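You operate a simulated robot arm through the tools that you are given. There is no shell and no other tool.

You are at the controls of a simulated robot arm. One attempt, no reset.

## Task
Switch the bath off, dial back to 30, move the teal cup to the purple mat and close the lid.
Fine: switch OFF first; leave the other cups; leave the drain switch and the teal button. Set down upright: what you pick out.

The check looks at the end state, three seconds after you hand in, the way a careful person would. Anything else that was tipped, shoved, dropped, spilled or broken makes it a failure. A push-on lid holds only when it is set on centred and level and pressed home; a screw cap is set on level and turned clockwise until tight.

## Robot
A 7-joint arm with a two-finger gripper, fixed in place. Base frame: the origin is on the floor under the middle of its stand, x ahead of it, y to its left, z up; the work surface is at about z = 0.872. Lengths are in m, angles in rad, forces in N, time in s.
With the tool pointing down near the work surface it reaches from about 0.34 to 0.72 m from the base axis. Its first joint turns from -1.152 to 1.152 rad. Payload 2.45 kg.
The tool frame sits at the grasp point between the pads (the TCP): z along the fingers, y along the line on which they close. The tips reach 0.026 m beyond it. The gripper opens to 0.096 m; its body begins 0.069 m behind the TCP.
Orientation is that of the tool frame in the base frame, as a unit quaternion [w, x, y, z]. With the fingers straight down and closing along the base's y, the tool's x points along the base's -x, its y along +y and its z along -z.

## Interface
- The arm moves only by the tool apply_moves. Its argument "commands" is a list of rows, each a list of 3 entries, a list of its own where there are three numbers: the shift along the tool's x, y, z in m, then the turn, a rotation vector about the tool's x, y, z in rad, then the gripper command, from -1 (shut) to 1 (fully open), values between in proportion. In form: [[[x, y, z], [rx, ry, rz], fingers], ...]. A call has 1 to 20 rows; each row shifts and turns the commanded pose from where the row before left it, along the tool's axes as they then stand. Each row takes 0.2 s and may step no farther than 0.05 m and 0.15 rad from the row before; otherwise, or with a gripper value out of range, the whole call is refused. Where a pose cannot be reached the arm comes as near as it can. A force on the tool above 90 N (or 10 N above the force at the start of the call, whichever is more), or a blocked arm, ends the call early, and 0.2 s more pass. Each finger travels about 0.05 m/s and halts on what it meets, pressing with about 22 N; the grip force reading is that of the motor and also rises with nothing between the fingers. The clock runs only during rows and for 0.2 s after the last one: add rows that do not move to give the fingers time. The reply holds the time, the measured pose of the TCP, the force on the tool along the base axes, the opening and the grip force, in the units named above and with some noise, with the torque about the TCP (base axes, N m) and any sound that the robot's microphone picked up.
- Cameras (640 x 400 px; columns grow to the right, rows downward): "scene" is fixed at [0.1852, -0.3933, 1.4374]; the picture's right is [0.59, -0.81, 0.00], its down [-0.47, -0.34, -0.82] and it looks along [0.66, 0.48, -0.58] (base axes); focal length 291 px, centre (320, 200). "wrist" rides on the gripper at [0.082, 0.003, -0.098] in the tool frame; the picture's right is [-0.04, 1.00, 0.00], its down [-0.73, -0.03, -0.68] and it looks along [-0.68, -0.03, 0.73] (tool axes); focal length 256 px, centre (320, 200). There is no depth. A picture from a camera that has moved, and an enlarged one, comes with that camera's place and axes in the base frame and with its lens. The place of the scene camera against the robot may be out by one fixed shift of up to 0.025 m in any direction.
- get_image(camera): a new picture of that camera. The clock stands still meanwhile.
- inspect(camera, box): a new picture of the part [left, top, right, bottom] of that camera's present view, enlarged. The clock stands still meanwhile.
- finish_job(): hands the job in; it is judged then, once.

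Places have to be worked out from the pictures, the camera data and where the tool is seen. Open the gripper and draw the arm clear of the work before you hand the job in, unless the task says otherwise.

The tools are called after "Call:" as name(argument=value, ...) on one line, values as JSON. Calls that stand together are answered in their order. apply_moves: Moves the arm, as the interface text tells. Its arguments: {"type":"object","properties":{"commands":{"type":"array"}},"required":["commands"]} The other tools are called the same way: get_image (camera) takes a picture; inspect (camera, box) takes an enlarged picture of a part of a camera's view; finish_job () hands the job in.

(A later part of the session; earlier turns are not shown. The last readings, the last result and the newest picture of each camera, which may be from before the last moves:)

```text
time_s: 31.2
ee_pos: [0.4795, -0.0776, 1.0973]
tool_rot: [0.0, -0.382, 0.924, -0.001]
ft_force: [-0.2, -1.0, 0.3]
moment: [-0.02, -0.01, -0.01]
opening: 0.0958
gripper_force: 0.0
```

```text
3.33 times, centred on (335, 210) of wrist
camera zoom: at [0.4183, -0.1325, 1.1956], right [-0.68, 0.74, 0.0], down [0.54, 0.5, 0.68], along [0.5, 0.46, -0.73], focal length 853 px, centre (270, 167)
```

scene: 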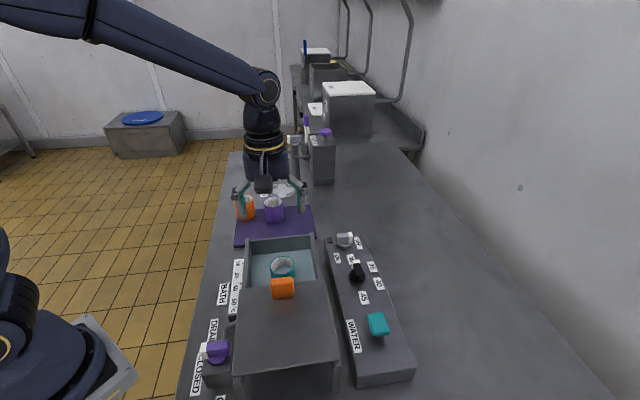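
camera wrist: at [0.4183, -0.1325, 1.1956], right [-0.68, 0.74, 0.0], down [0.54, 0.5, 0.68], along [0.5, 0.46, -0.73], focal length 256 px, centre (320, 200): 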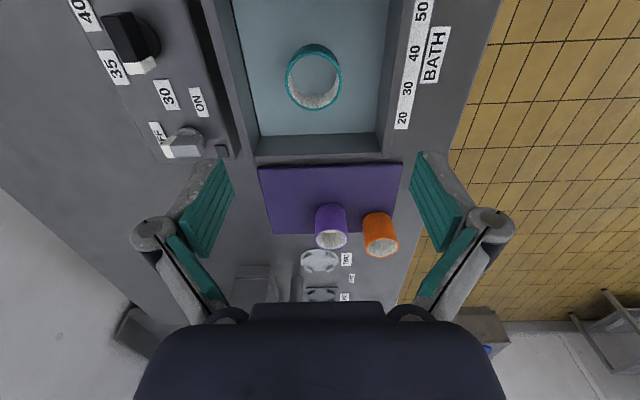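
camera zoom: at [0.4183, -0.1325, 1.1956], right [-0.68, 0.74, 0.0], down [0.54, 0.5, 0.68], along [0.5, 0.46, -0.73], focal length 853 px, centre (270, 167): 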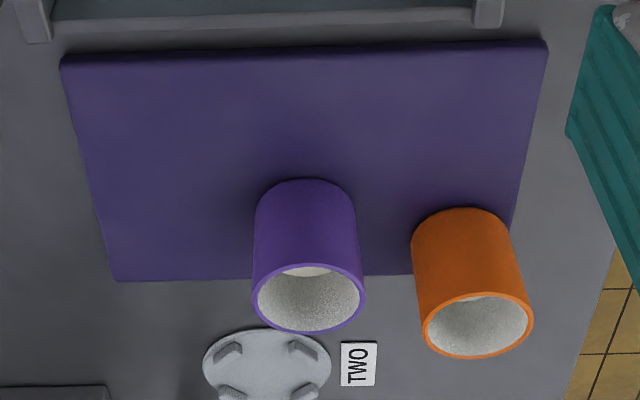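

The cup rim is centred at about (0.485, -0.080), z ≈ 0.932 and 56 mm across, with about 45 mm of free space on each side in the bath. The orange lid handle is tall, about 1.01, so I want the camera on the far side. I test yaw -135° up here in free air.

Call:
apply_moves(commands=[[[0, 0, 0], [0, 0, 0.1428], 1], [[0, 0, 0], [0, 0, 0.1428], 1], [[0, 0, 0], [0, 0, 0.1428], 1], [[0, 0, 0], [0, 0, 0.1428], 1], [[0, 0, 0], [0, 0, 0.1428], 1], [[0, 0, 0], [0, 0, 0.1428], 1], [[0, 0, 0], [0, 0, 0.1428], 1], [[0, 0, 0], [0, 0, 0.1428], 1], [[0, 0, 0], [0, 0, 0.1428], 1], [[0, 0, 0], [0, 0, 0.1428], 1], [[0, 0, 0], [0, 0, 0.1428], 1], [[0, 0, 0], [0, 0, 0.1428], 1], [[0, 0, 0], [0, 0, 0.1428], 1], [[0, 0, 0], [0, 0, 0.1428], 1], [[0, 0, 0], [0, 0, 0.1428], 1]])

Call:
apply_moves(commands=[[[0, 0, 0], [0, 0, 0.1428], 1], [[0, 0, 0], [0, 0, 0.1428], 1], [[0, 0, 0], [0, 0, 0.1428], 1], [[0, 0, 0], [0, 0, 0.1428], 1], [[0, 0, 0], [0, 0, 0.1428], 1], [[0, 0, 0], [0, 0, 0.1428], 1], [[0, 0, 0], [0, 0, 0.1428], 1], [[0, 0, 0], [0, 0, 0], 1]])

Call:
get_image(camera="wrist")

```text
time_s: 34.4
ee_pos: [0.4785, -0.076, 1.0972]
tool_rot: [0.0, 0.629, 0.778, 0.001]
ft_force: [-0.2, -0.7, 0.3]
moment: [0.01, 0.01, -0.01]
opening: 0.096
gripper_force: 0.0
```

```text
time_s: 36.2
ee_pos: [0.4793, -0.0757, 1.0971]
tool_rot: [0.0, 0.924, 0.382, 0.0]
ft_force: [-0.2, 0.4, -0.5]
moment: [0.0, 0.02, -0.01]
opening: 0.0959
gripper_force: 0.1
```

```text
taken
camera wrist: at [0.5374, -0.0214, 1.1961], right [0.68, -0.74, 0.0], down [-0.54, -0.5, 0.68], along [-0.5, -0.46, -0.73], focal length 256 px, centre (320, 200)
```

wrist: 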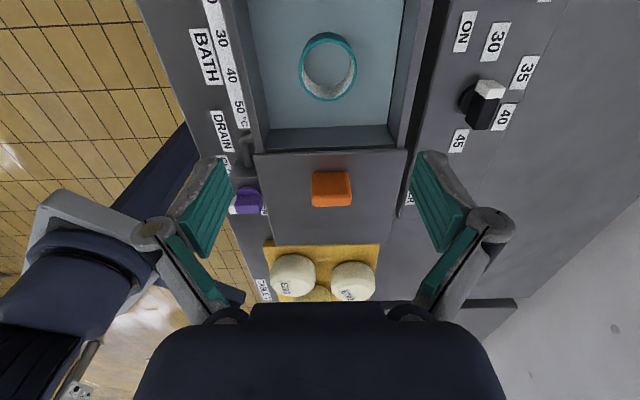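

Yaw -135° is reachable, and this view shows the lid, its handle and the near bath wall. I zoom in for measurements.

Call:
inspect(camera="wrist", box=[220, 100, 440, 260])

Call:
inspect(camera="wrist", box=[230, 0, 430, 160])

```text
2.50 times, centred on (330, 180) of wrist
camera zoom: at [0.5374, -0.0214, 1.1961], right [0.68, -0.74, 0.0], down [-0.54, -0.5, 0.68], along [-0.5, -0.46, -0.73], focal length 640 px, centre (295, 250)
```

zoom: 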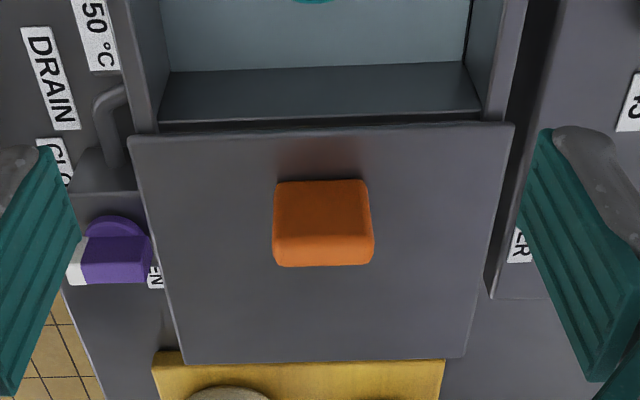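

```text
2.50 times, centred on (330, 80) of wrist
camera zoom: at [0.5374, -0.0214, 1.1961], right [0.68, -0.74, 0.0], down [-0.54, -0.5, 0.68], along [-0.5, -0.46, -0.73], focal length 640 px, centre (295, 500)
```

zoom: 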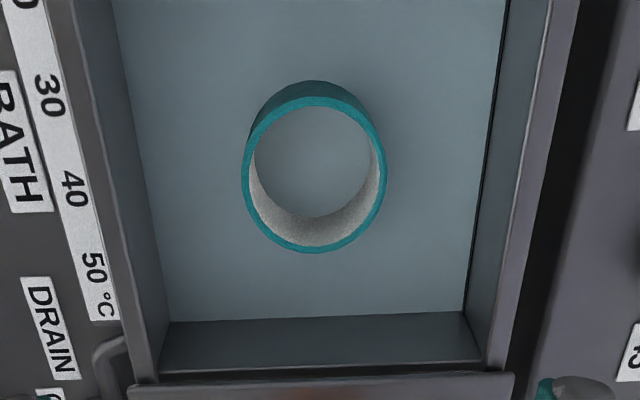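

From two views the rim is at (0.486, -0.0785, 0.927), on the bath centre line. The handle spans z 0.955–0.992 and lies well behind the cup. I centre over the cup and descend to z ≈ 1.0 with the fingers at 0.08 m to check alignment.

Call:
apply_moves(commands=[[[0.0028, 0.0067, 0], [0, 0, 0], 0.67], [[0, 0, 0.035], [0, 0, 0], 0.67], [[0, 0, 0.035], [0, 0, 0], 0.67], [[0, 0, 0.027], [0, 0, 0], 0.67], [[0, 0, 0], [0, 0, 0], 0.67]])

Call:
get_image(camera="wrist")

Call:
inspect(camera="wrist", box=[210, 60, 430, 240])

Call:
inspect(camera="scene", box=[210, 150, 370, 320])

```text
time_s: 37.4
ee_pos: [0.485, -0.0807, 0.9999]
tool_rot: [0.0, 0.924, 0.382, 0.001]
ft_force: [0.4, -0.7, 0.6]
moment: [-0.02, 0.03, -0.02]
opening: 0.0804
gripper_force: 0.0
```

```text
taken
camera wrist: at [0.5432, -0.025, 1.0989], right [0.68, -0.73, 0.0], down [-0.54, -0.5, 0.68], along [-0.5, -0.46, -0.73], focal length 256 px, centre (320, 200)
```

wrist: 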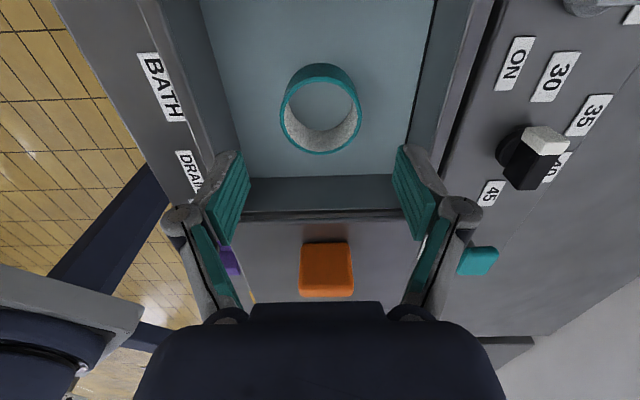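

```text
2.22 times, centred on (320, 150) of wrist
camera zoom: at [0.5432, -0.025, 1.0989], right [0.68, -0.73, 0.0], down [-0.54, -0.5, 0.68], along [-0.5, -0.46, -0.73], focal length 569 px, centre (320, 311)
```

zoom: 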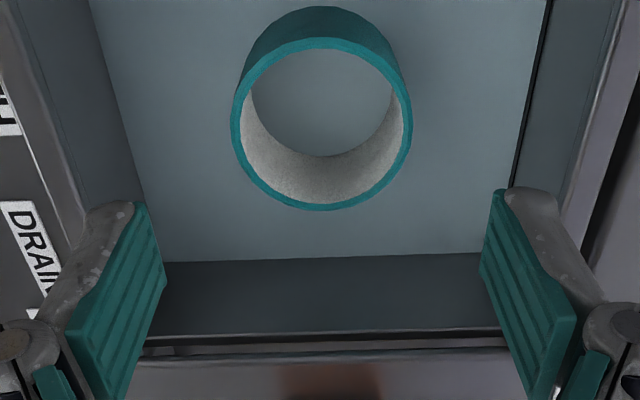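

```text
2.35 times, centred on (290, 235) of scene
camera zoom: at [0.1852, -0.3933, 1.4374], right [0.59, -0.81, 0.0], down [-0.47, -0.34, -0.82], along [0.66, 0.48, -0.58], focal length 685 px, centre (391, 118)
```

zoom: 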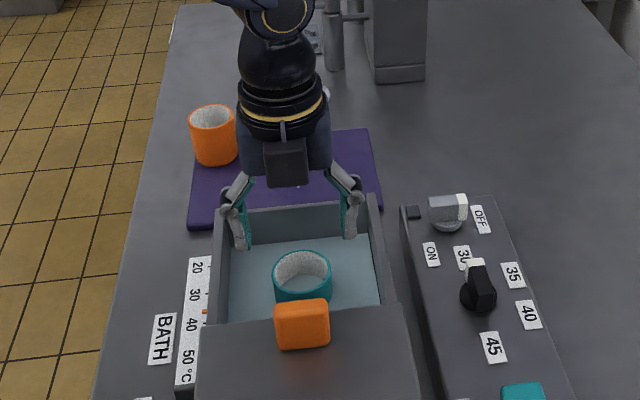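

The rim is centred between the fingers, at most about 2 mm toward the camera side. I shift slightly and descend to TCP z ≈ 0.928, still open.

Call:
apply_moves(commands=[[[0.002, 0.0005, 0.02], [0, 0, 0], 0.67], [[0, 0, 0.02], [0, 0, 0], 0.67], [[0, 0, 0.016], [0, 0, 0], 0.67], [[0, 0, 0.016], [0, 0, 0], 0.67], [[0, 0, 0], [0, 0, 0], 0.67]])

Call:
get_image(camera="wrist")

Call:
inspect(camera="scene", box=[210, 170, 370, 320])

```text
time_s: 38.6
ee_pos: [0.4864, -0.0762, 0.9293]
tool_rot: [0.001, 0.924, 0.383, 0.001]
ft_force: [0.1, 0.2, -0.1]
moment: [0.04, -0.01, -0.01]
opening: 0.08
gripper_force: 0.0
```

```text
taken
camera wrist: at [0.5446, -0.0221, 1.0266], right [0.68, -0.73, 0.0], down [-0.54, -0.5, 0.68], along [-0.5, -0.46, -0.73], focal length 256 px, centre (320, 200)
```

wrist: 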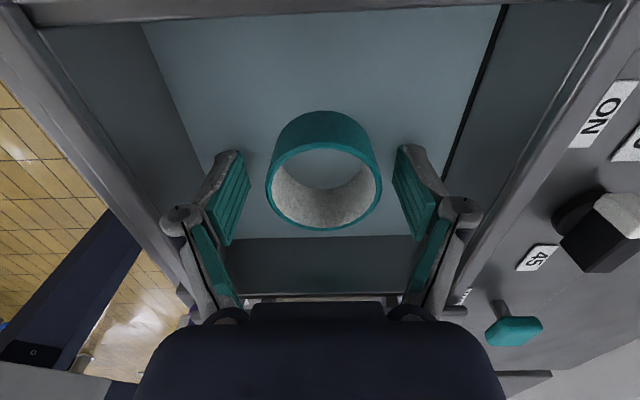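

```text
2.67 times, centred on (290, 245) of scene
camera zoom: at [0.1852, -0.3933, 1.4374], right [0.59, -0.81, 0.0], down [-0.47, -0.34, -0.82], along [0.66, 0.48, -0.58], focal length 776 px, centre (400, 80)
```

zoom: 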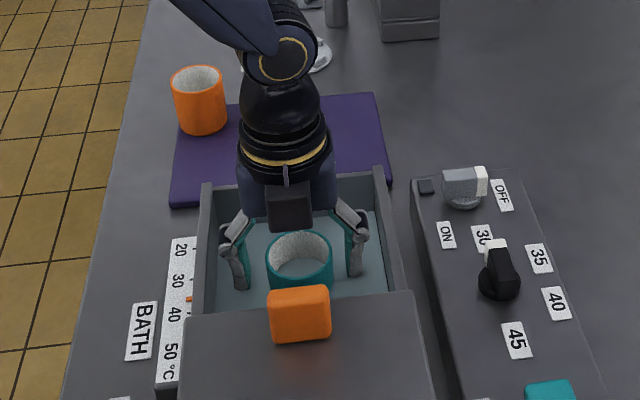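

The cup sits between the pads, about 2.5 mm toward the tool's +y. I shift and close on it.

Call:
apply_moves(commands=[[[-0.001, 0.0025, 0], [0, 0, 0], 0.67], [[0, 0, 0], [0, 0, 0], 0.3], [[0, 0, 0], [0, 0, 0], -1], [[0, 0, 0], [0, 0, 0], -1], [[0, 0, 0], [0, 0, 0], -1], [[0, 0, 0], [0, 0, 0], -1]])

Call:
get_image(camera="wrist")

```text
time_s: 40.0
ee_pos: [0.489, -0.0799, 0.9279]
tool_rot: [0.0, 0.924, 0.383, 0.0]
ft_force: [-0.6, -0.2, 2.3]
moment: [-0.01, 0.04, -0.03]
opening: 0.0507
gripper_force: 22.0
```

```text
taken
camera wrist: at [0.5458, -0.0252, 1.0269], right [0.68, -0.73, 0.0], down [-0.54, -0.5, 0.68], along [-0.5, -0.46, -0.73], focal length 256 px, centre (320, 200)
```

wrist: 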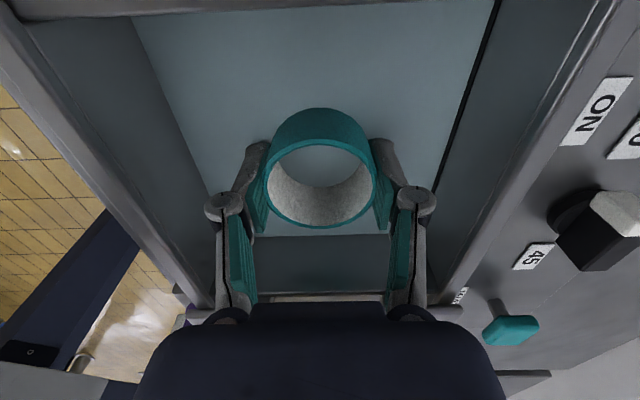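

The cup is gripped (opening 0.0507, 22 N). I lift gently by 3 cm and check that it comes along upright.

Call:
apply_moves(commands=[[[0, 0, -0.008], [0, 0, 0], -1], [[0, 0, -0.01], [0, 0, 0], -1], [[0, 0, -0.012], [0, 0, 0], -1], [[0, 0, 0], [0, 0, 0], -1]])

Call:
get_image(camera="wrist")

Call:
inspect(camera="scene", box=[210, 170, 370, 320])

```text
time_s: 41.0
ee_pos: [0.4885, -0.079, 0.958]
tool_rot: [0.0, 0.924, 0.383, 0.001]
ft_force: [-0.7, 0.7, -1.7]
moment: [-0.01, 0.01, 0.0]
opening: 0.051
gripper_force: 22.1
```

```text
taken
camera wrist: at [0.5458, -0.0251, 1.0561], right [0.68, -0.73, 0.0], down [-0.54, -0.5, 0.68], along [-0.5, -0.46, -0.73], focal length 256 px, centre (320, 200)
```

wrist: 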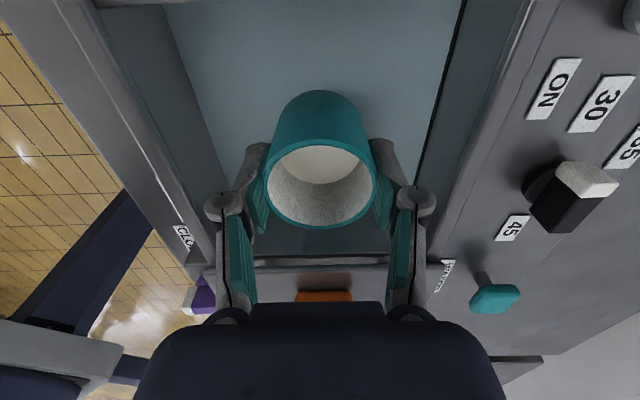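

```text
2.67 times, centred on (290, 245) of scene
camera zoom: at [0.1853, -0.3933, 1.4374], right [0.59, -0.81, 0.0], down [-0.47, -0.34, -0.82], along [0.66, 0.48, -0.58], focal length 776 px, centre (400, 80)
```

zoom: 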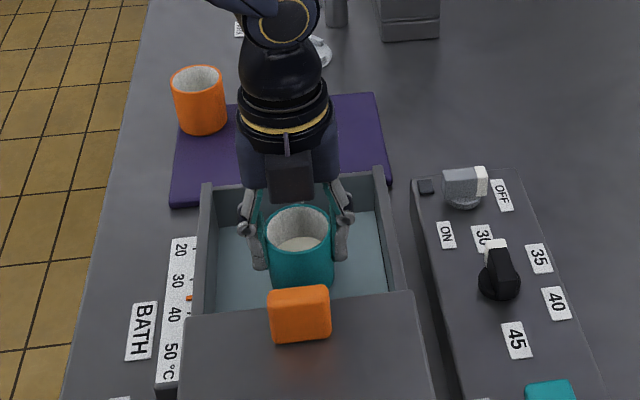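

The cup comes up cleanly and upright, with white contents inside. I lift to z ≈ 1.06, turn the tool to yaw -90° so the fingers will stay clear of the purple cup, and carry it slowly toward the free spot at about (0.655, 0.021).

Call:
apply_moves(commands=[[[0, 0, -0.02], [0, 0, 0], -1], [[0, 0, -0.025], [0, 0, 0], -1], [[0, 0, -0.025], [0, 0, 0], -1], [[0, 0, -0.02], [0, 0, 0], -1], [[0, 0, -0.015], [0, 0, 0], -1], [[0, 0, 0], [0, 0, -0.0982], -1], [[0, 0, 0], [0, 0, -0.0982], -1], [[0, 0, 0], [0, 0, -0.0982], -1], [[0, 0, 0], [0, 0, -0.0982], -1], [[0, 0, 0], [0, 0, -0.0982], -1], [[0, 0, 0], [0, 0, -0.0982], -1], [[0, 0, 0], [0, 0, -0.0982], -1], [[0, 0, 0], [0, 0, -0.0982], -1], [[0, 0, 0], [0, 0, 0], -1]])

Call:
get_image(camera="wrist")

```text
time_s: 44.0
ee_pos: [0.4879, -0.0803, 1.0642]
tool_rot: [0.0, 0.706, 0.708, 0.0]
ft_force: [-0.1, 0.4, -1.1]
moment: [-0.01, 0.02, 0.02]
opening: 0.0508
gripper_force: 21.8
```

```text
taken
camera wrist: at [0.4897, 0.0007, 1.1621], right [1.0, -0.04, 0.0], down [-0.03, -0.73, 0.68], along [-0.03, -0.68, -0.73], focal length 256 px, centre (320, 200)
```

wrist: 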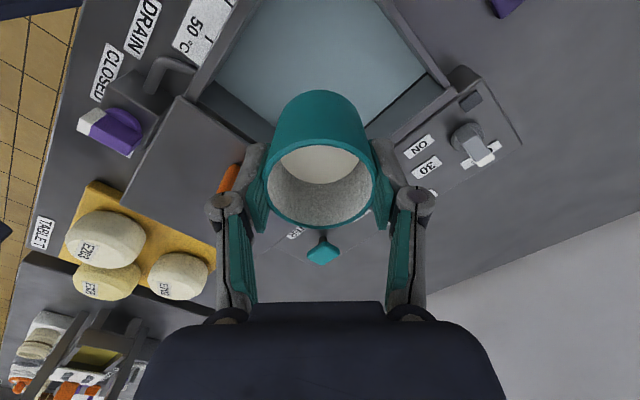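

The cup is held upright at z ≈ 1.064. I carry it across to above the free part of the mat.

Call:
apply_moves(commands=[[[0.01015, 0.01671, 0], [0, 0, 0], -1], [[0.01015, 0.01671, 0], [0, 0, 0], -1], [[0.01015, 0.01671, 0], [0, 0, 0], -1], [[0.01015, 0.01671, 0], [0, 0, 0], -1], [[0.01015, 0.01671, 0], [0, 0, 0], -1], [[0.01015, 0.01671, 0], [0, 0, 0], -1], [[0.01015, 0.01671, 0], [0, 0, 0], -1], [[0.01015, 0.01671, 0], [0, 0, 0], -1], [[0.01015, 0.01671, 0], [0, 0, 0], -1], [[0.01015, 0.01671, 0], [0, 0, 0], -1], [[0, 0, 0], [0, 0, 0], -1]])

Call:
get_image(camera="wrist")

Call:
inspect(camera="scene", box=[210, 120, 370, 270])

```text
time_s: 46.4
ee_pos: [0.6553, 0.0211, 1.064]
tool_rot: [0.001, 0.707, 0.707, 0.0]
ft_force: [0.3, -0.2, -0.6]
moment: [0.0, 0.01, 0.0]
opening: 0.0505
gripper_force: 22.2
```

```text
taken
camera wrist: at [0.6567, 0.1019, 1.1618], right [1.0, -0.04, 0.0], down [-0.03, -0.73, 0.68], along [-0.03, -0.68, -0.73], focal length 256 px, centre (320, 200)
```

wrist: 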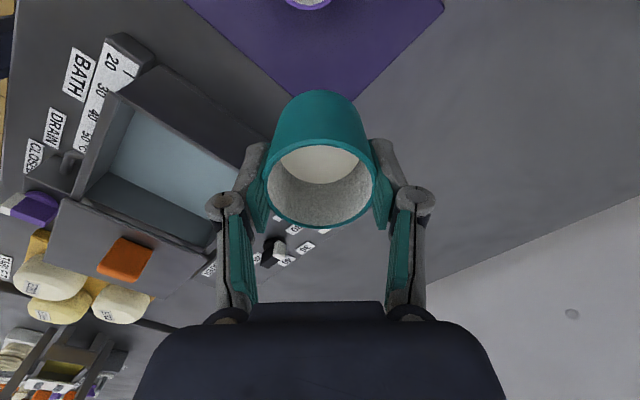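

```text
2.67 times, centred on (290, 195) of scene
camera zoom: at [0.1853, -0.3933, 1.4374], right [0.59, -0.81, 0.0], down [-0.47, -0.34, -0.82], along [0.66, 0.48, -0.58], focal length 776 px, centre (400, 213)
```

zoom: 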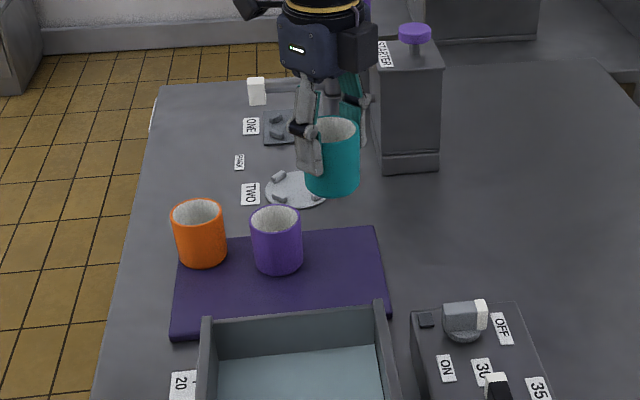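

The cup is above the free right part of the mat (a gap of about 2–3 cm to the purple cup). I lower to TCP z ≈ 0.948 and check forces and view.

Call:
apply_moves(commands=[[[0, 0, 0.02], [0, 0, 0], -1], [[0, 0, 0.025], [0, 0, 0], -1], [[0, 0, 0.025], [0, 0, 0], -1], [[0, 0, 0.022], [0, 0, 0], -1], [[0, 0, 0.014], [0, 0, 0], -1], [[0, 0, 0.01], [0, 0, 0], -1], [[0, 0, 0], [0, 0, 0], -1]])

Call:
get_image(camera="wrist")

Call:
inspect(camera="scene", box=[220, 150, 350, 260])

```text
time_s: 48.0
ee_pos: [0.6553, 0.0206, 0.9482]
tool_rot: [0.0, 0.707, 0.707, 0.0]
ft_force: [-0.2, -0.6, -0.2]
moment: [0.02, -0.01, -0.02]
opening: 0.0503
gripper_force: 22.0
```

```text
taken
camera wrist: at [0.6572, 0.1021, 1.0461], right [1.0, -0.04, 0.0], down [-0.03, -0.73, 0.68], along [-0.03, -0.68, -0.73], focal length 256 px, centre (320, 200)
```

wrist: 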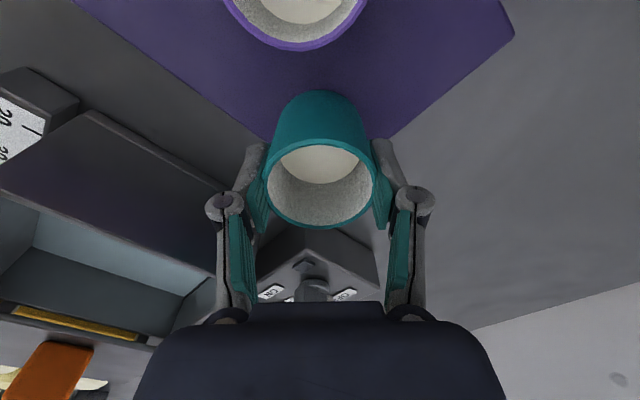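

```text
3.64 times, centred on (285, 205) of scene
camera zoom: at [0.1853, -0.3933, 1.4374], right [0.59, -0.81, 0.0], down [-0.47, -0.34, -0.82], along [0.66, 0.48, -0.58], focal length 1058 px, centre (447, 182)
```

zoom: 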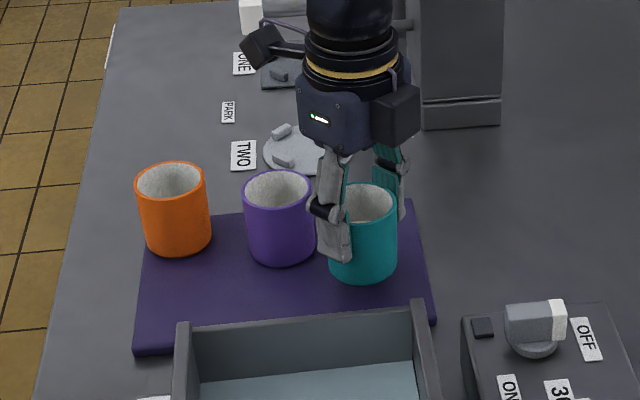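

The cup is about 2 cm above the mat with clear space around it. I lower in small steps and watch the vertical force.

Call:
apply_moves(commands=[[[0, 0, 0.004], [0, 0, 0], -1], [[0, 0, 0.004], [0, 0, 0], -1], [[0, 0, 0.003], [0, 0, 0], -1], [[0, 0, 0], [0, 0, 0], -1]])

Call:
inspect(camera="scene", box=[260, 180, 340, 250])

```text
time_s: 49.0
ee_pos: [0.6566, 0.021, 0.9359]
tool_rot: [0.0, 0.707, 0.708, 0.0]
ft_force: [0.4, -0.6, -0.8]
moment: [0.0, -0.02, 0.0]
opening: 0.0501
gripper_force: 22.1
```

```text
5.71 times, centred on (300, 215) of scene
camera zoom: at [0.1853, -0.3933, 1.4374], right [0.59, -0.81, 0.0], down [-0.47, -0.34, -0.82], along [0.66, 0.48, -0.58], focal length 1663 px, centre (434, 114)
```

zoom: 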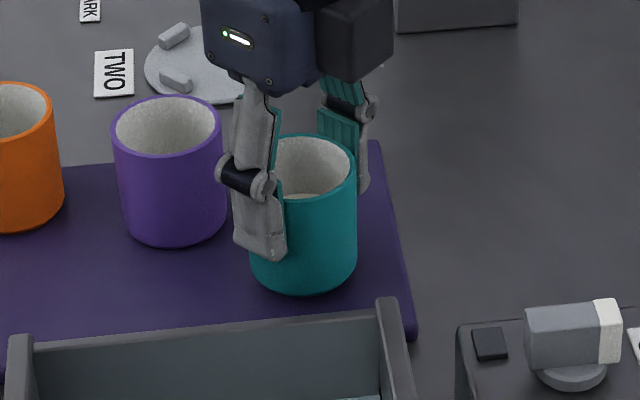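

No contact yet. I continue in 2 mm steps.

Call:
apply_moves(commands=[[[0, 0, 0.002], [0, 0, 0], -1], [[0, 0, 0.002], [0, 0, 0], -1], [[0, 0, 0], [0, 0, 0], -1]])

Call:
apply_moves(commands=[[[0, 0, 0.002], [0, 0, 0], -1], [[0, 0, 0], [0, 0, 0], -1]])

```text
time_s: 49.8
ee_pos: [0.6551, 0.0212, 0.9316]
tool_rot: [0.0, 0.707, 0.707, 0.001]
ft_force: [-0.2, -0.1, -0.6]
moment: [-0.02, 0.01, 0.05]
opening: 0.05
gripper_force: 22.1
```

```text
time_s: 50.4
ee_pos: [0.6562, 0.0203, 0.9294]
tool_rot: [0.001, 0.707, 0.707, -0.001]
ft_force: [0.6, 0.4, -0.5]
moment: [-0.05, 0.01, 0.02]
opening: 0.0502
gripper_force: 22.1
```

Still hanging free (z force about -0.5 N). Further 2 mm steps.

Call:
apply_moves(commands=[[[0, 0, 0.002], [0, 0, 0], -1], [[0, 0, 0], [0, 0, 0], -1]])

Call:
apply_moves(commands=[[[0, 0, 0.002], [0, 0, 0], -1], [[0, 0, 0], [0, 0, 0], -1]])

Call:
inspect(camera="scene", box=[260, 180, 340, 250])

```text
time_s: 51.0
ee_pos: [0.6557, 0.0211, 0.9286]
tool_rot: [0.001, 0.707, 0.707, 0.0]
ft_force: [-0.8, -0.3, 5.2]
moment: [0.0, 0.16, 0.0]
opening: 0.0503
gripper_force: 22.2
```

```text
time_s: 51.6
ee_pos: [0.6555, 0.0212, 0.9278]
tool_rot: [0.001, 0.707, 0.707, 0.001]
ft_force: [-2.3, -0.6, 19.0]
moment: [-0.05, 0.12, -0.04]
opening: 0.0505
gripper_force: 21.7
```

```text
5.71 times, centred on (300, 215) of scene
camera zoom: at [0.1848, -0.3934, 1.4374], right [0.59, -0.81, 0.0], down [-0.46, -0.34, -0.82], along [0.66, 0.48, -0.58], focal length 1663 px, centre (434, 114)
```

zoom: 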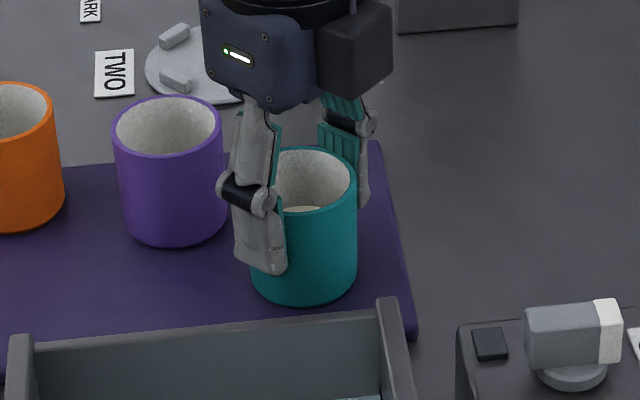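

The cup is standing on the mat (19 N). I relax 2 mm, open the fingers evenly, then check before lifting.

Call:
apply_moves(commands=[[[0, 0, -0.002], [0, 0, 0], -1], [[0, 0, 0], [0, 0, 0], -1], [[0, 0, 0], [0, 0, 0], 0.15], [[0, 0, 0], [0, 0, 0], 0.3], [[0, 0, 0], [0, 0, 0], 0.6], [[0, 0, 0], [0, 0, 0], 0.6], [[0, 0, 0], [0, 0, 0], 0.6]])

Call:
get_image(camera="wrist")

Call:
inspect(camera="scene", box=[260, 180, 340, 250])

```text
time_s: 53.2
ee_pos: [0.6532, 0.0215, 0.9277]
tool_rot: [0.001, 0.707, 0.707, 0.0]
ft_force: [-0.1, -0.3, 0.0]
moment: [-0.05, 0.0, 0.01]
opening: 0.0767
gripper_force: 0.1
```

```text
taken
camera wrist: at [0.6566, 0.1023, 1.0269], right [1.0, -0.04, 0.0], down [-0.03, -0.73, 0.68], along [-0.03, -0.68, -0.73], focal length 256 px, centre (320, 200)
```

wrist: 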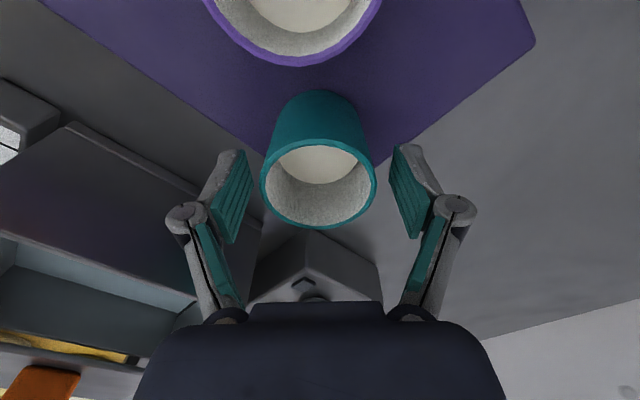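

```text
5.71 times, centred on (300, 215) of scene
camera zoom: at [0.1852, -0.3933, 1.4374], right [0.59, -0.81, 0.0], down [-0.47, -0.34, -0.82], along [0.66, 0.48, -0.58], focal length 1663 px, centre (434, 114)
```

zoom: 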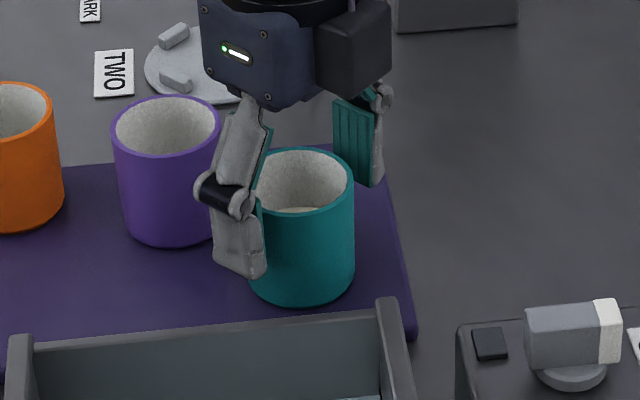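

The cup stands upright on the mat, free of the fingers. I lift straight up to z ≈ 1.08.

Call:
apply_moves(commands=[[[0, 0, -0.015], [0, 0, 0], 0.6], [[0, 0, -0.025], [0, 0, 0], 0.6], [[0, 0, -0.035], [0, 0, 0], 0.6], [[0, 0, -0.04], [0, 0, 0], 0.6], [[0, 0, -0.04], [0, 0, 0], 0.6], [[0, 0, 0], [0, 0, 0], 0.6]])

Call:
get_image(camera="scene")

Call:
get_image(camera="wrist")

```text
time_s: 54.6
ee_pos: [0.6547, 0.0182, 1.0833]
tool_rot: [0.0, 0.706, 0.708, 0.0]
ft_force: [-0.1, -0.3, 0.7]
moment: [0.01, 0.0, 0.02]
opening: 0.0768
gripper_force: 0.1
```

```text
taken
```

scene: 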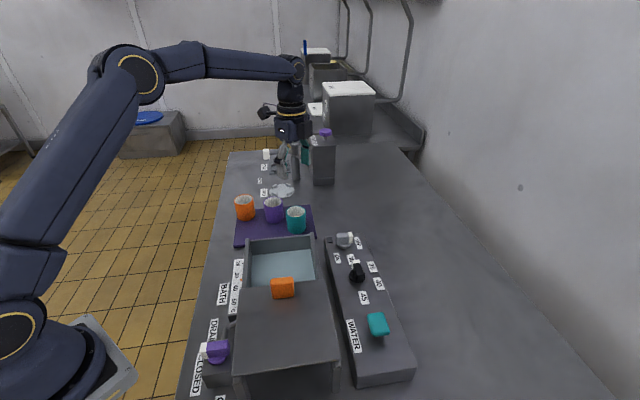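

```text
taken
camera wrist: at [0.6566, 0.0994, 1.1814], right [1.0, -0.04, 0.0], down [-0.03, -0.73, 0.68], along [-0.03, -0.68, -0.73], focal length 256 px, centre (320, 200)
```

wrist: 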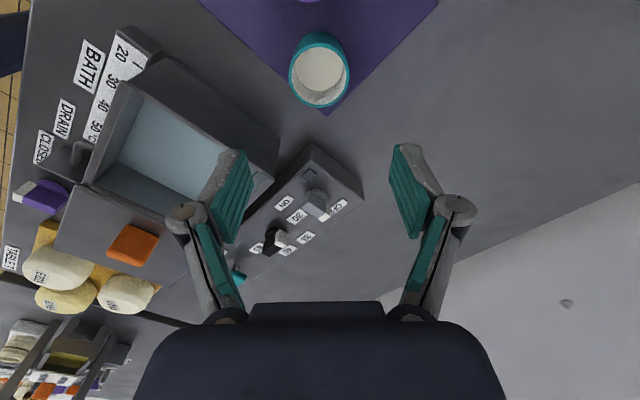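

The teal cup is on the mat, upright, with the others untouched. Now the lid: its orange handle is at about (0.407, -0.158), on the bath centre line. I go above it with the fingers aligned to close along the slide direction (yaw -45°).

Call:
apply_moves(commands=[[[0, 0, 0], [0, 0, -0.1309], 0.6], [[0, 0, 0], [0, 0, -0.1309], 0.6], [[0, 0, 0], [0, 0, -0.1309], 0.6], [[0, 0, 0], [0, 0, -0.1309], 0.6], [[0, 0, 0], [0, 0, -0.1309], 0.6], [[0, 0, 0], [0, 0, -0.1309], 0.6], [[0.0072, -0.0428, -0.003], [0, 0, 0], 0.6], [[0.0072, -0.0428, -0.003], [0, 0, 0], 0.6], [[0.0072, -0.0428, 0], [0, 0, 0], 0.6], [[0.0072, -0.0428, 0], [0, 0, 0], 0.6], [[0.0072, -0.0428, 0], [0, 0, 0], 0.6], [[0.0072, -0.0428, 0], [0, 0, 0], 0.6], [[0.0072, -0.0428, 0], [0, 0, 0], 0.6], [[0, 0, 0], [0, 0, 0], 0.6]])

Call:
get_image(camera="wrist")

Call:
get_image(camera="scene")

```text
time_s: 57.6
ee_pos: [0.4074, -0.1562, 1.0888]
tool_rot: [0.001, 0.383, 0.924, 0.0]
ft_force: [-0.4, 0.7, 0.0]
moment: [0.03, 0.0, 0.0]
opening: 0.0768
gripper_force: 0.0
```

```text
taken
camera wrist: at [0.3508, -0.0963, 1.188], right [0.73, 0.68, 0.0], down [0.5, -0.54, 0.68], along [0.46, -0.5, -0.73], focal length 256 px, centre (320, 200)
```

wrist: 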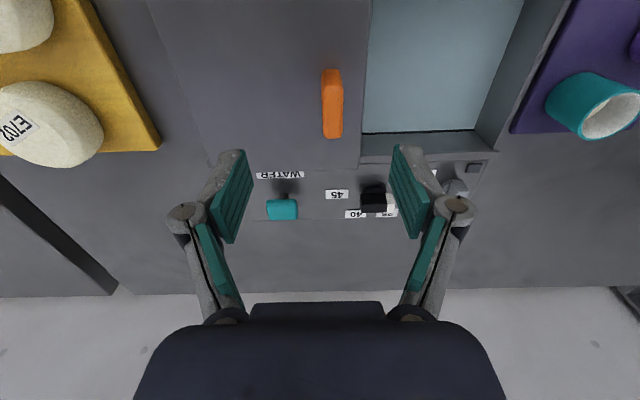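

```text
taken
```

scene: 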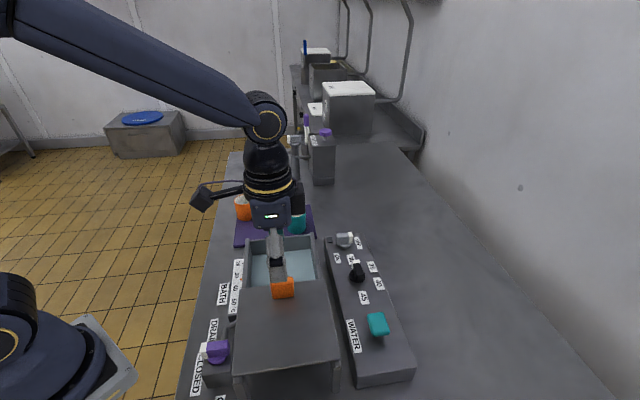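

The handle and lid edge are seen side-on here. I zoom in to measure the handle and the lid's relation to the bath walls.

Call:
inspect(camera="wrist", box=[270, 30, 390, 180])

Call:
inspect(camera="wrist", box=[130, 0, 530, 220])

Call:
inspect(camera="scene", box=[190, 260, 350, 400])

```text
2.67 times, centred on (330, 105) of wrist
camera zoom: at [0.3508, -0.0963, 1.188], right [0.73, 0.68, 0.0], down [0.5, -0.54, 0.68], along [0.46, -0.5, -0.73], focal length 683 px, centre (293, 453)
```

zoom: 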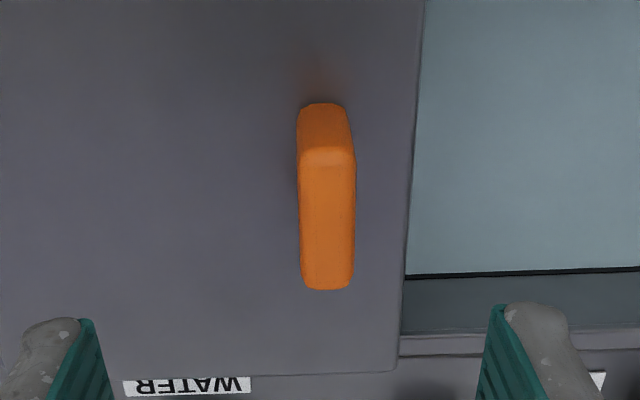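

```text
1.60 times, centred on (330, 110) of wrist
camera zoom: at [0.3508, -0.0963, 1.188], right [0.73, 0.68, 0.0], down [0.5, -0.54, 0.68], along [0.46, -0.5, -0.73], focal length 410 px, centre (304, 344)
```

zoom: 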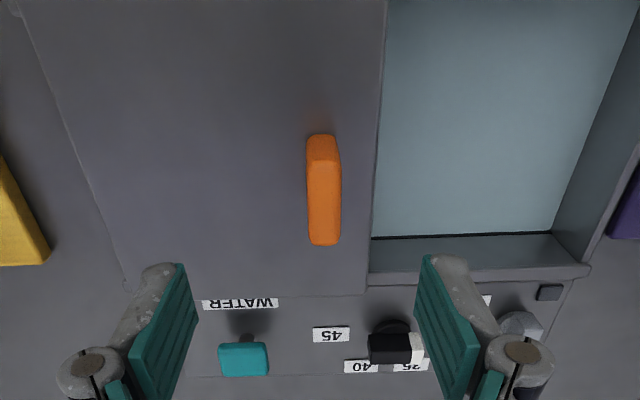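

```text
2.86 times, centred on (270, 330) of scene
camera zoom: at [0.1852, -0.3934, 1.4374], right [0.59, -0.81, 0.0], down [-0.47, -0.34, -0.82], along [0.66, 0.48, -0.58], focal length 832 px, centre (463, -171)
```

zoom: 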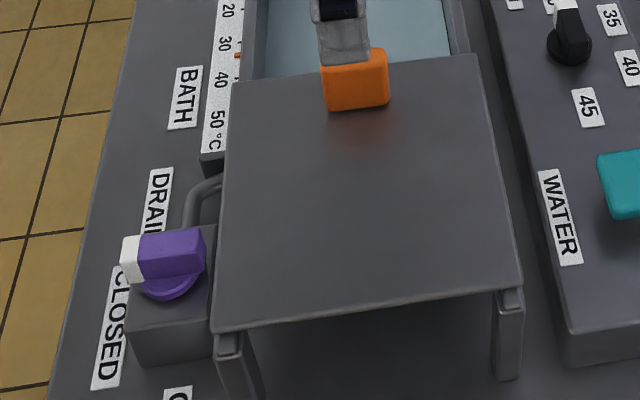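

The handle is centred at about a = 0.186 along the slide axis, 16 mm thick, with its top at z ≈ 1.0. The bath's far end is about 0.15 m further. I shift 8.5 mm and descend over the handle with the fingers at 0.05 m.

Call:
apply_moves(commands=[[[-0.001, 0.0085, 0], [0, 0, 0], 0.05], [[0, 0, 0.025], [0, 0, 0], 0.05], [[0, 0, 0.025], [0, 0, 0], 0.05], [[0, 0, 0.02], [0, 0, 0], 0.05], [[0, 0, 0], [0, 0, 0], 0.05]])

Call:
get_image(camera="wrist")

Call:
inspect(camera="scene", box=[220, 200, 350, 320])

```text
time_s: 58.8
ee_pos: [0.4135, -0.1499, 1.0182]
tool_rot: [0.0, 0.382, 0.924, 0.0]
ft_force: [0.0, 0.0, 0.1]
moment: [-0.05, 0.02, 0.0]
opening: 0.0504
gripper_force: 0.1
```

```text
taken
camera wrist: at [0.3558, -0.0907, 1.1168], right [0.73, 0.68, 0.0], down [0.5, -0.54, 0.68], along [0.46, -0.5, -0.73], focal length 256 px, centre (320, 200)
```

wrist: 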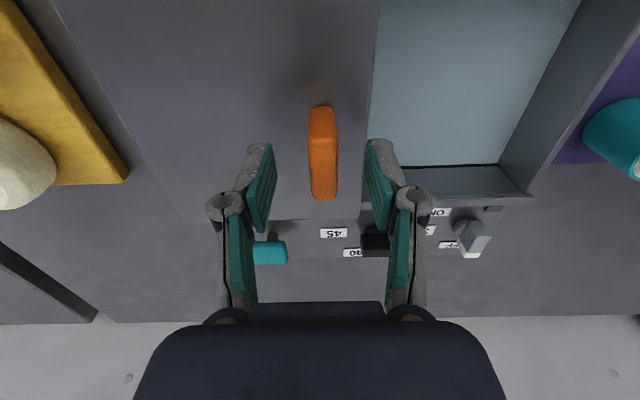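

```text
3.33 times, centred on (285, 260) of scene
camera zoom: at [0.1852, -0.3933, 1.4374], right [0.59, -0.81, 0.0], down [-0.47, -0.34, -0.82], along [0.66, 0.48, -0.58], focal length 970 px, centre (437, 0)
```

zoom: 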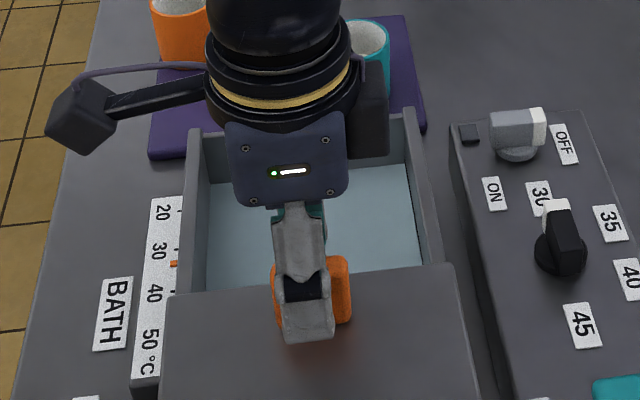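

The handle is centred between the fingers. I descend 2 cm more and close.

Call:
apply_moves(commands=[[[0, 0.001, 0.01], [0, 0, 0], 0.05], [[0, 0, 0.01], [0, 0, 0], 0.05], [[0, 0, 0], [0, 0, 0], -1], [[0, 0, 0], [0, 0, 0], -1], [[0, 0, 0], [0, 0, 0], -1], [[0, 0, 0], [0, 0, 0], -1]])

Call:
get_image(camera="wrist")

```text
time_s: 60.2
ee_pos: [0.4151, -0.1504, 0.9994]
tool_rot: [0.0, 0.381, 0.924, 0.0]
ft_force: [5.5, 4.8, -5.8]
moment: [-0.09, -0.35, -0.08]
opening: 0.0155
gripper_force: 41.4
```

```text
taken
camera wrist: at [0.3579, -0.0903, 1.0974], right [0.73, 0.68, 0.0], down [0.5, -0.54, 0.68], along [0.46, -0.5, -0.73], focal length 256 px, centre (320, 200)
```

wrist: 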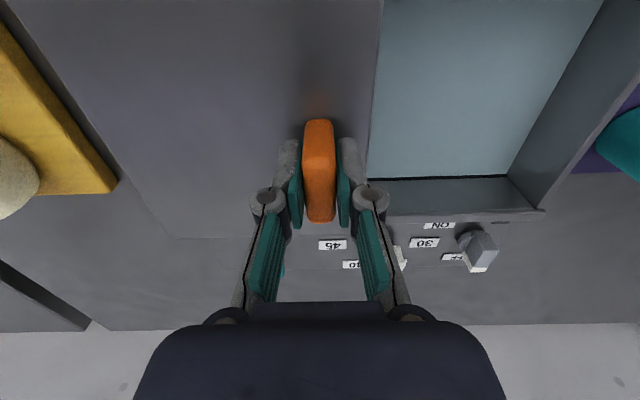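

The handle is gripped. I start sliding the lid toward the far end (tool +y), 3 cm first, to see how it behaves.

Call:
apply_moves(commands=[[[0, 0.006, 0], [0, 0, 0], -1], [[0, 0.01, 0], [0, 0, 0], -1], [[0, 0.01, 0], [0, 0, 0], -1], [[0, 0.004, 0], [0, 0, 0], -1], [[0, 0, 0], [0, 0, 0], -1]])

Call:
get_image(camera="wrist")

Call:
inspect(camera="scene", box=[190, 200, 370, 400])

```text
time_s: 61.4
ee_pos: [0.4363, -0.1287, 0.9982]
tool_rot: [0.0, 0.382, 0.924, -0.001]
ft_force: [5.4, -6.0, -30.4]
moment: [0.08, 0.09, -0.12]
opening: 0.0157
gripper_force: 42.0
```

```text
taken
camera wrist: at [0.3794, -0.069, 1.0975], right [0.73, 0.68, 0.0], down [0.5, -0.54, 0.68], along [0.46, -0.5, -0.73], focal length 256 px, centre (320, 200)
```

wrist: 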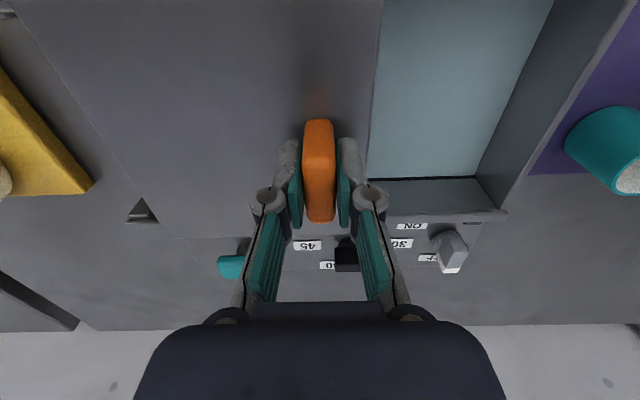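

```text
2.00 times, centred on (280, 300) of scene
camera zoom: at [0.1858, -0.3937, 1.4372], right [0.59, -0.81, 0.0], down [-0.47, -0.34, -0.82], along [0.66, 0.48, -0.58], focal length 582 px, centre (400, 0)
```

zoom: 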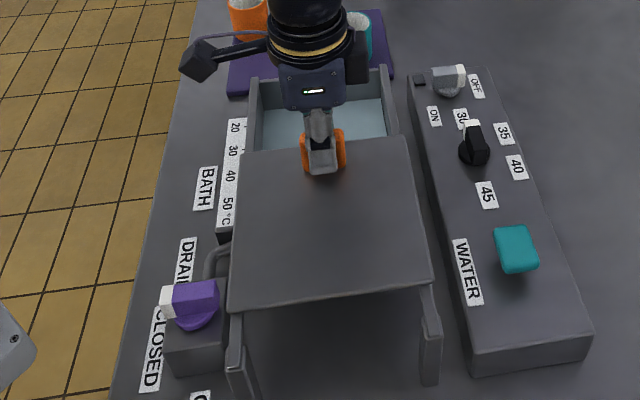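

The lid slides along its rails. The tool feels 30 N downward pull, so I'm slightly too high; I lower 3 mm and re-read.

Call:
apply_moves(commands=[[[0, 0, 0.003], [0, 0, 0], -1], [[0, 0, 0], [0, 0, 0], -1]])

```text
time_s: 62.0
ee_pos: [0.4378, -0.127, 0.999]
tool_rot: [0.003, 0.382, 0.924, 0.001]
ft_force: [-6.3, 5.4, 35.5]
moment: [0.39, 0.38, -0.11]
opening: 0.0161
gripper_force: 41.3
```

Now +35 N, so the neutral height is halfway. I go back up 1.6 mm and continue the slide in steps.

Call:
apply_moves(commands=[[[0, 0, -0.0016], [0, 0, 0], -1], [[0, 0.008, 0], [0, 0, 0], -1], [[0, 0.01, 0], [0, 0, 0], -1], [[0, 0.01, 0], [0, 0, 0], -1], [[0, 0, 0], [0, 0, 0], -1]])

```text
time_s: 63.2
ee_pos: [0.4562, -0.1083, 0.999]
tool_rot: [0.002, 0.383, 0.924, 0.0]
ft_force: [-1.6, 1.2, 37.7]
moment: [-0.04, 0.05, -0.03]
opening: 0.0156
gripper_force: 41.6
```

Upward force 38 N, so I raise 1.2 mm and check.

Call:
apply_moves(commands=[[[0, 0, -0.0012], [0, 0, 0], -1], [[0, 0, 0], [0, 0, 0], -1]])

```text
time_s: 63.8
ee_pos: [0.4572, -0.108, 0.9985]
tool_rot: [0.001, 0.382, 0.924, -0.001]
ft_force: [5.0, -3.6, 6.1]
moment: [-0.96, -1.04, -0.02]
opening: 0.0159
gripper_force: 42.1
```

The vertical force is down to 6 N. I continue sliding 3 cm.

Call:
apply_moves(commands=[[[0, 0.008, 0], [0, 0, 0], -1], [[0, 0.01, 0], [0, 0, 0], -1], [[0, 0.01, 0], [0, 0, 0], -1], [[0, 0, 0], [0, 0, 0], -1]])

Call:
inspect(camera="scene", box=[190, 200, 370, 400])

```text
time_s: 64.8
ee_pos: [0.4757, -0.0887, 0.999]
tool_rot: [0.001, 0.382, 0.924, 0.0]
ft_force: [11.1, -12.8, -10.8]
moment: [0.17, 0.29, -0.02]
opening: 0.0158
gripper_force: 41.7
```

```text
2.00 times, centred on (280, 300) of scene
camera zoom: at [0.1857, -0.3938, 1.4372], right [0.59, -0.81, 0.0], down [-0.47, -0.34, -0.82], along [0.66, 0.48, -0.58], focal length 582 px, centre (400, 0)
```

zoom: 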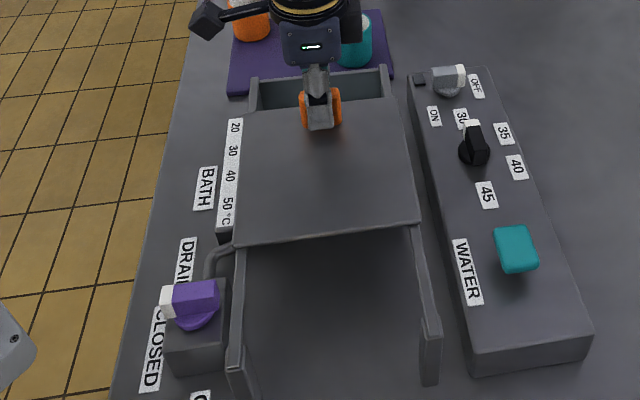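

Sliding fine: about 8.6 cm done and roughly 6.4 cm to go. I correct slightly sideways and continue.

Call:
apply_moves(commands=[[[-0.0008, 0.004, 0.0004], [0, 0, 0], -1], [[0, 0.009, 0], [0, 0, 0], -1], [[0, 0.009, 0], [0, 0, 0], -1], [[0, 0.008, 0], [0, 0, 0], -1], [[0, 0, 0], [0, 0, 0], -1]])

Call:
inspect(camera="scene", box=[200, 200, 360, 330])

Call:
get_image(camera="wrist")

```text
time_s: 66.0
ee_pos: [0.4981, -0.0669, 0.9987]
tool_rot: [0.0, 0.383, 0.924, 0.0]
ft_force: [9.4, -10.6, -24.1]
moment: [-0.59, -0.51, -0.08]
opening: 0.0158
gripper_force: 42.0
```

```text
3.08 times, centred on (280, 265) of scene
camera zoom: at [0.1859, -0.3937, 1.4372], right [0.59, -0.81, 0.0], down [-0.47, -0.34, -0.82], along [0.66, 0.48, -0.58], focal length 896 px, centre (443, 0)
```

zoom: 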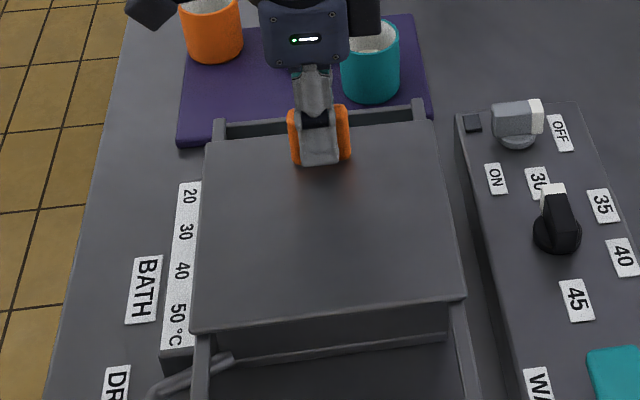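

```text
taken
camera wrist: at [0.4408, -0.0075, 1.0969], right [0.73, 0.68, 0.0], down [0.5, -0.54, 0.68], along [0.46, -0.5, -0.73], focal length 256 px, centre (320, 200)
```

wrist: 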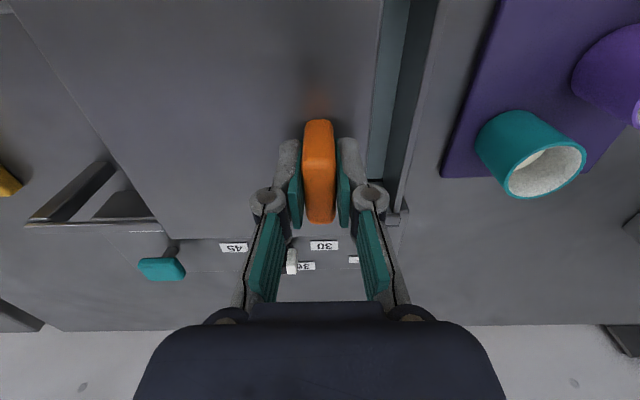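

About 3 cm remain (a strip of bath still shows at the far end). I trim the height 1 mm and slide on in small steps.

Call:
apply_moves(commands=[[[-0.0006, 0.003, 0.001], [0, 0, 0], -1], [[0, 0.006, 0], [0, 0, 0], -1], [[0, 0.006, 0], [0, 0, 0], -1], [[0, 0.003, 0], [0, 0, 0], -1], [[0, 0, 0], [0, 0, 0], -1]])

Call:
get_image(camera="wrist")

Call:
inspect(camera="scene", box=[200, 200, 360, 330])

```text
time_s: 67.2
ee_pos: [0.5098, -0.054, 0.9981]
tool_rot: [-0.001, 0.381, 0.924, 0.001]
ft_force: [-4.0, 3.0, 11.1]
moment: [0.47, 0.62, -0.1]
opening: 0.0157
gripper_force: 41.5
```

```text
taken
camera wrist: at [0.4533, 0.0048, 1.0971], right [0.73, 0.68, 0.0], down [0.5, -0.54, 0.68], along [0.46, -0.5, -0.74], focal length 256 px, centre (320, 200)
```

wrist: 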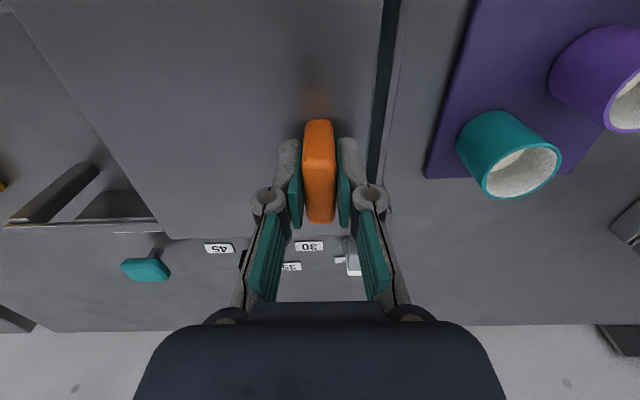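

```text
3.08 times, centred on (280, 265) of scene
camera zoom: at [0.185, -0.3932, 1.4374], right [0.59, -0.81, 0.0], down [-0.46, -0.34, -0.82], along [0.66, 0.48, -0.58], focal length 896 px, centre (443, 0)
```

zoom: 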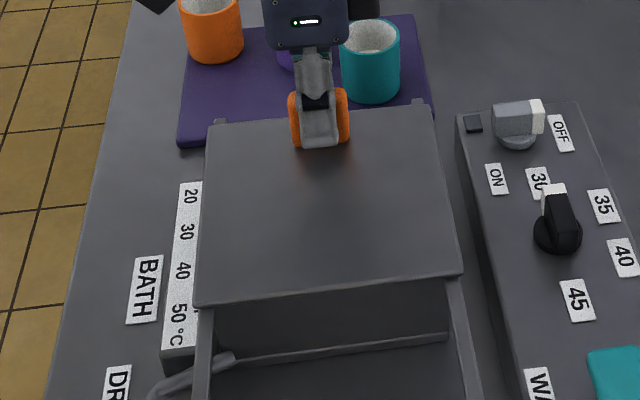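

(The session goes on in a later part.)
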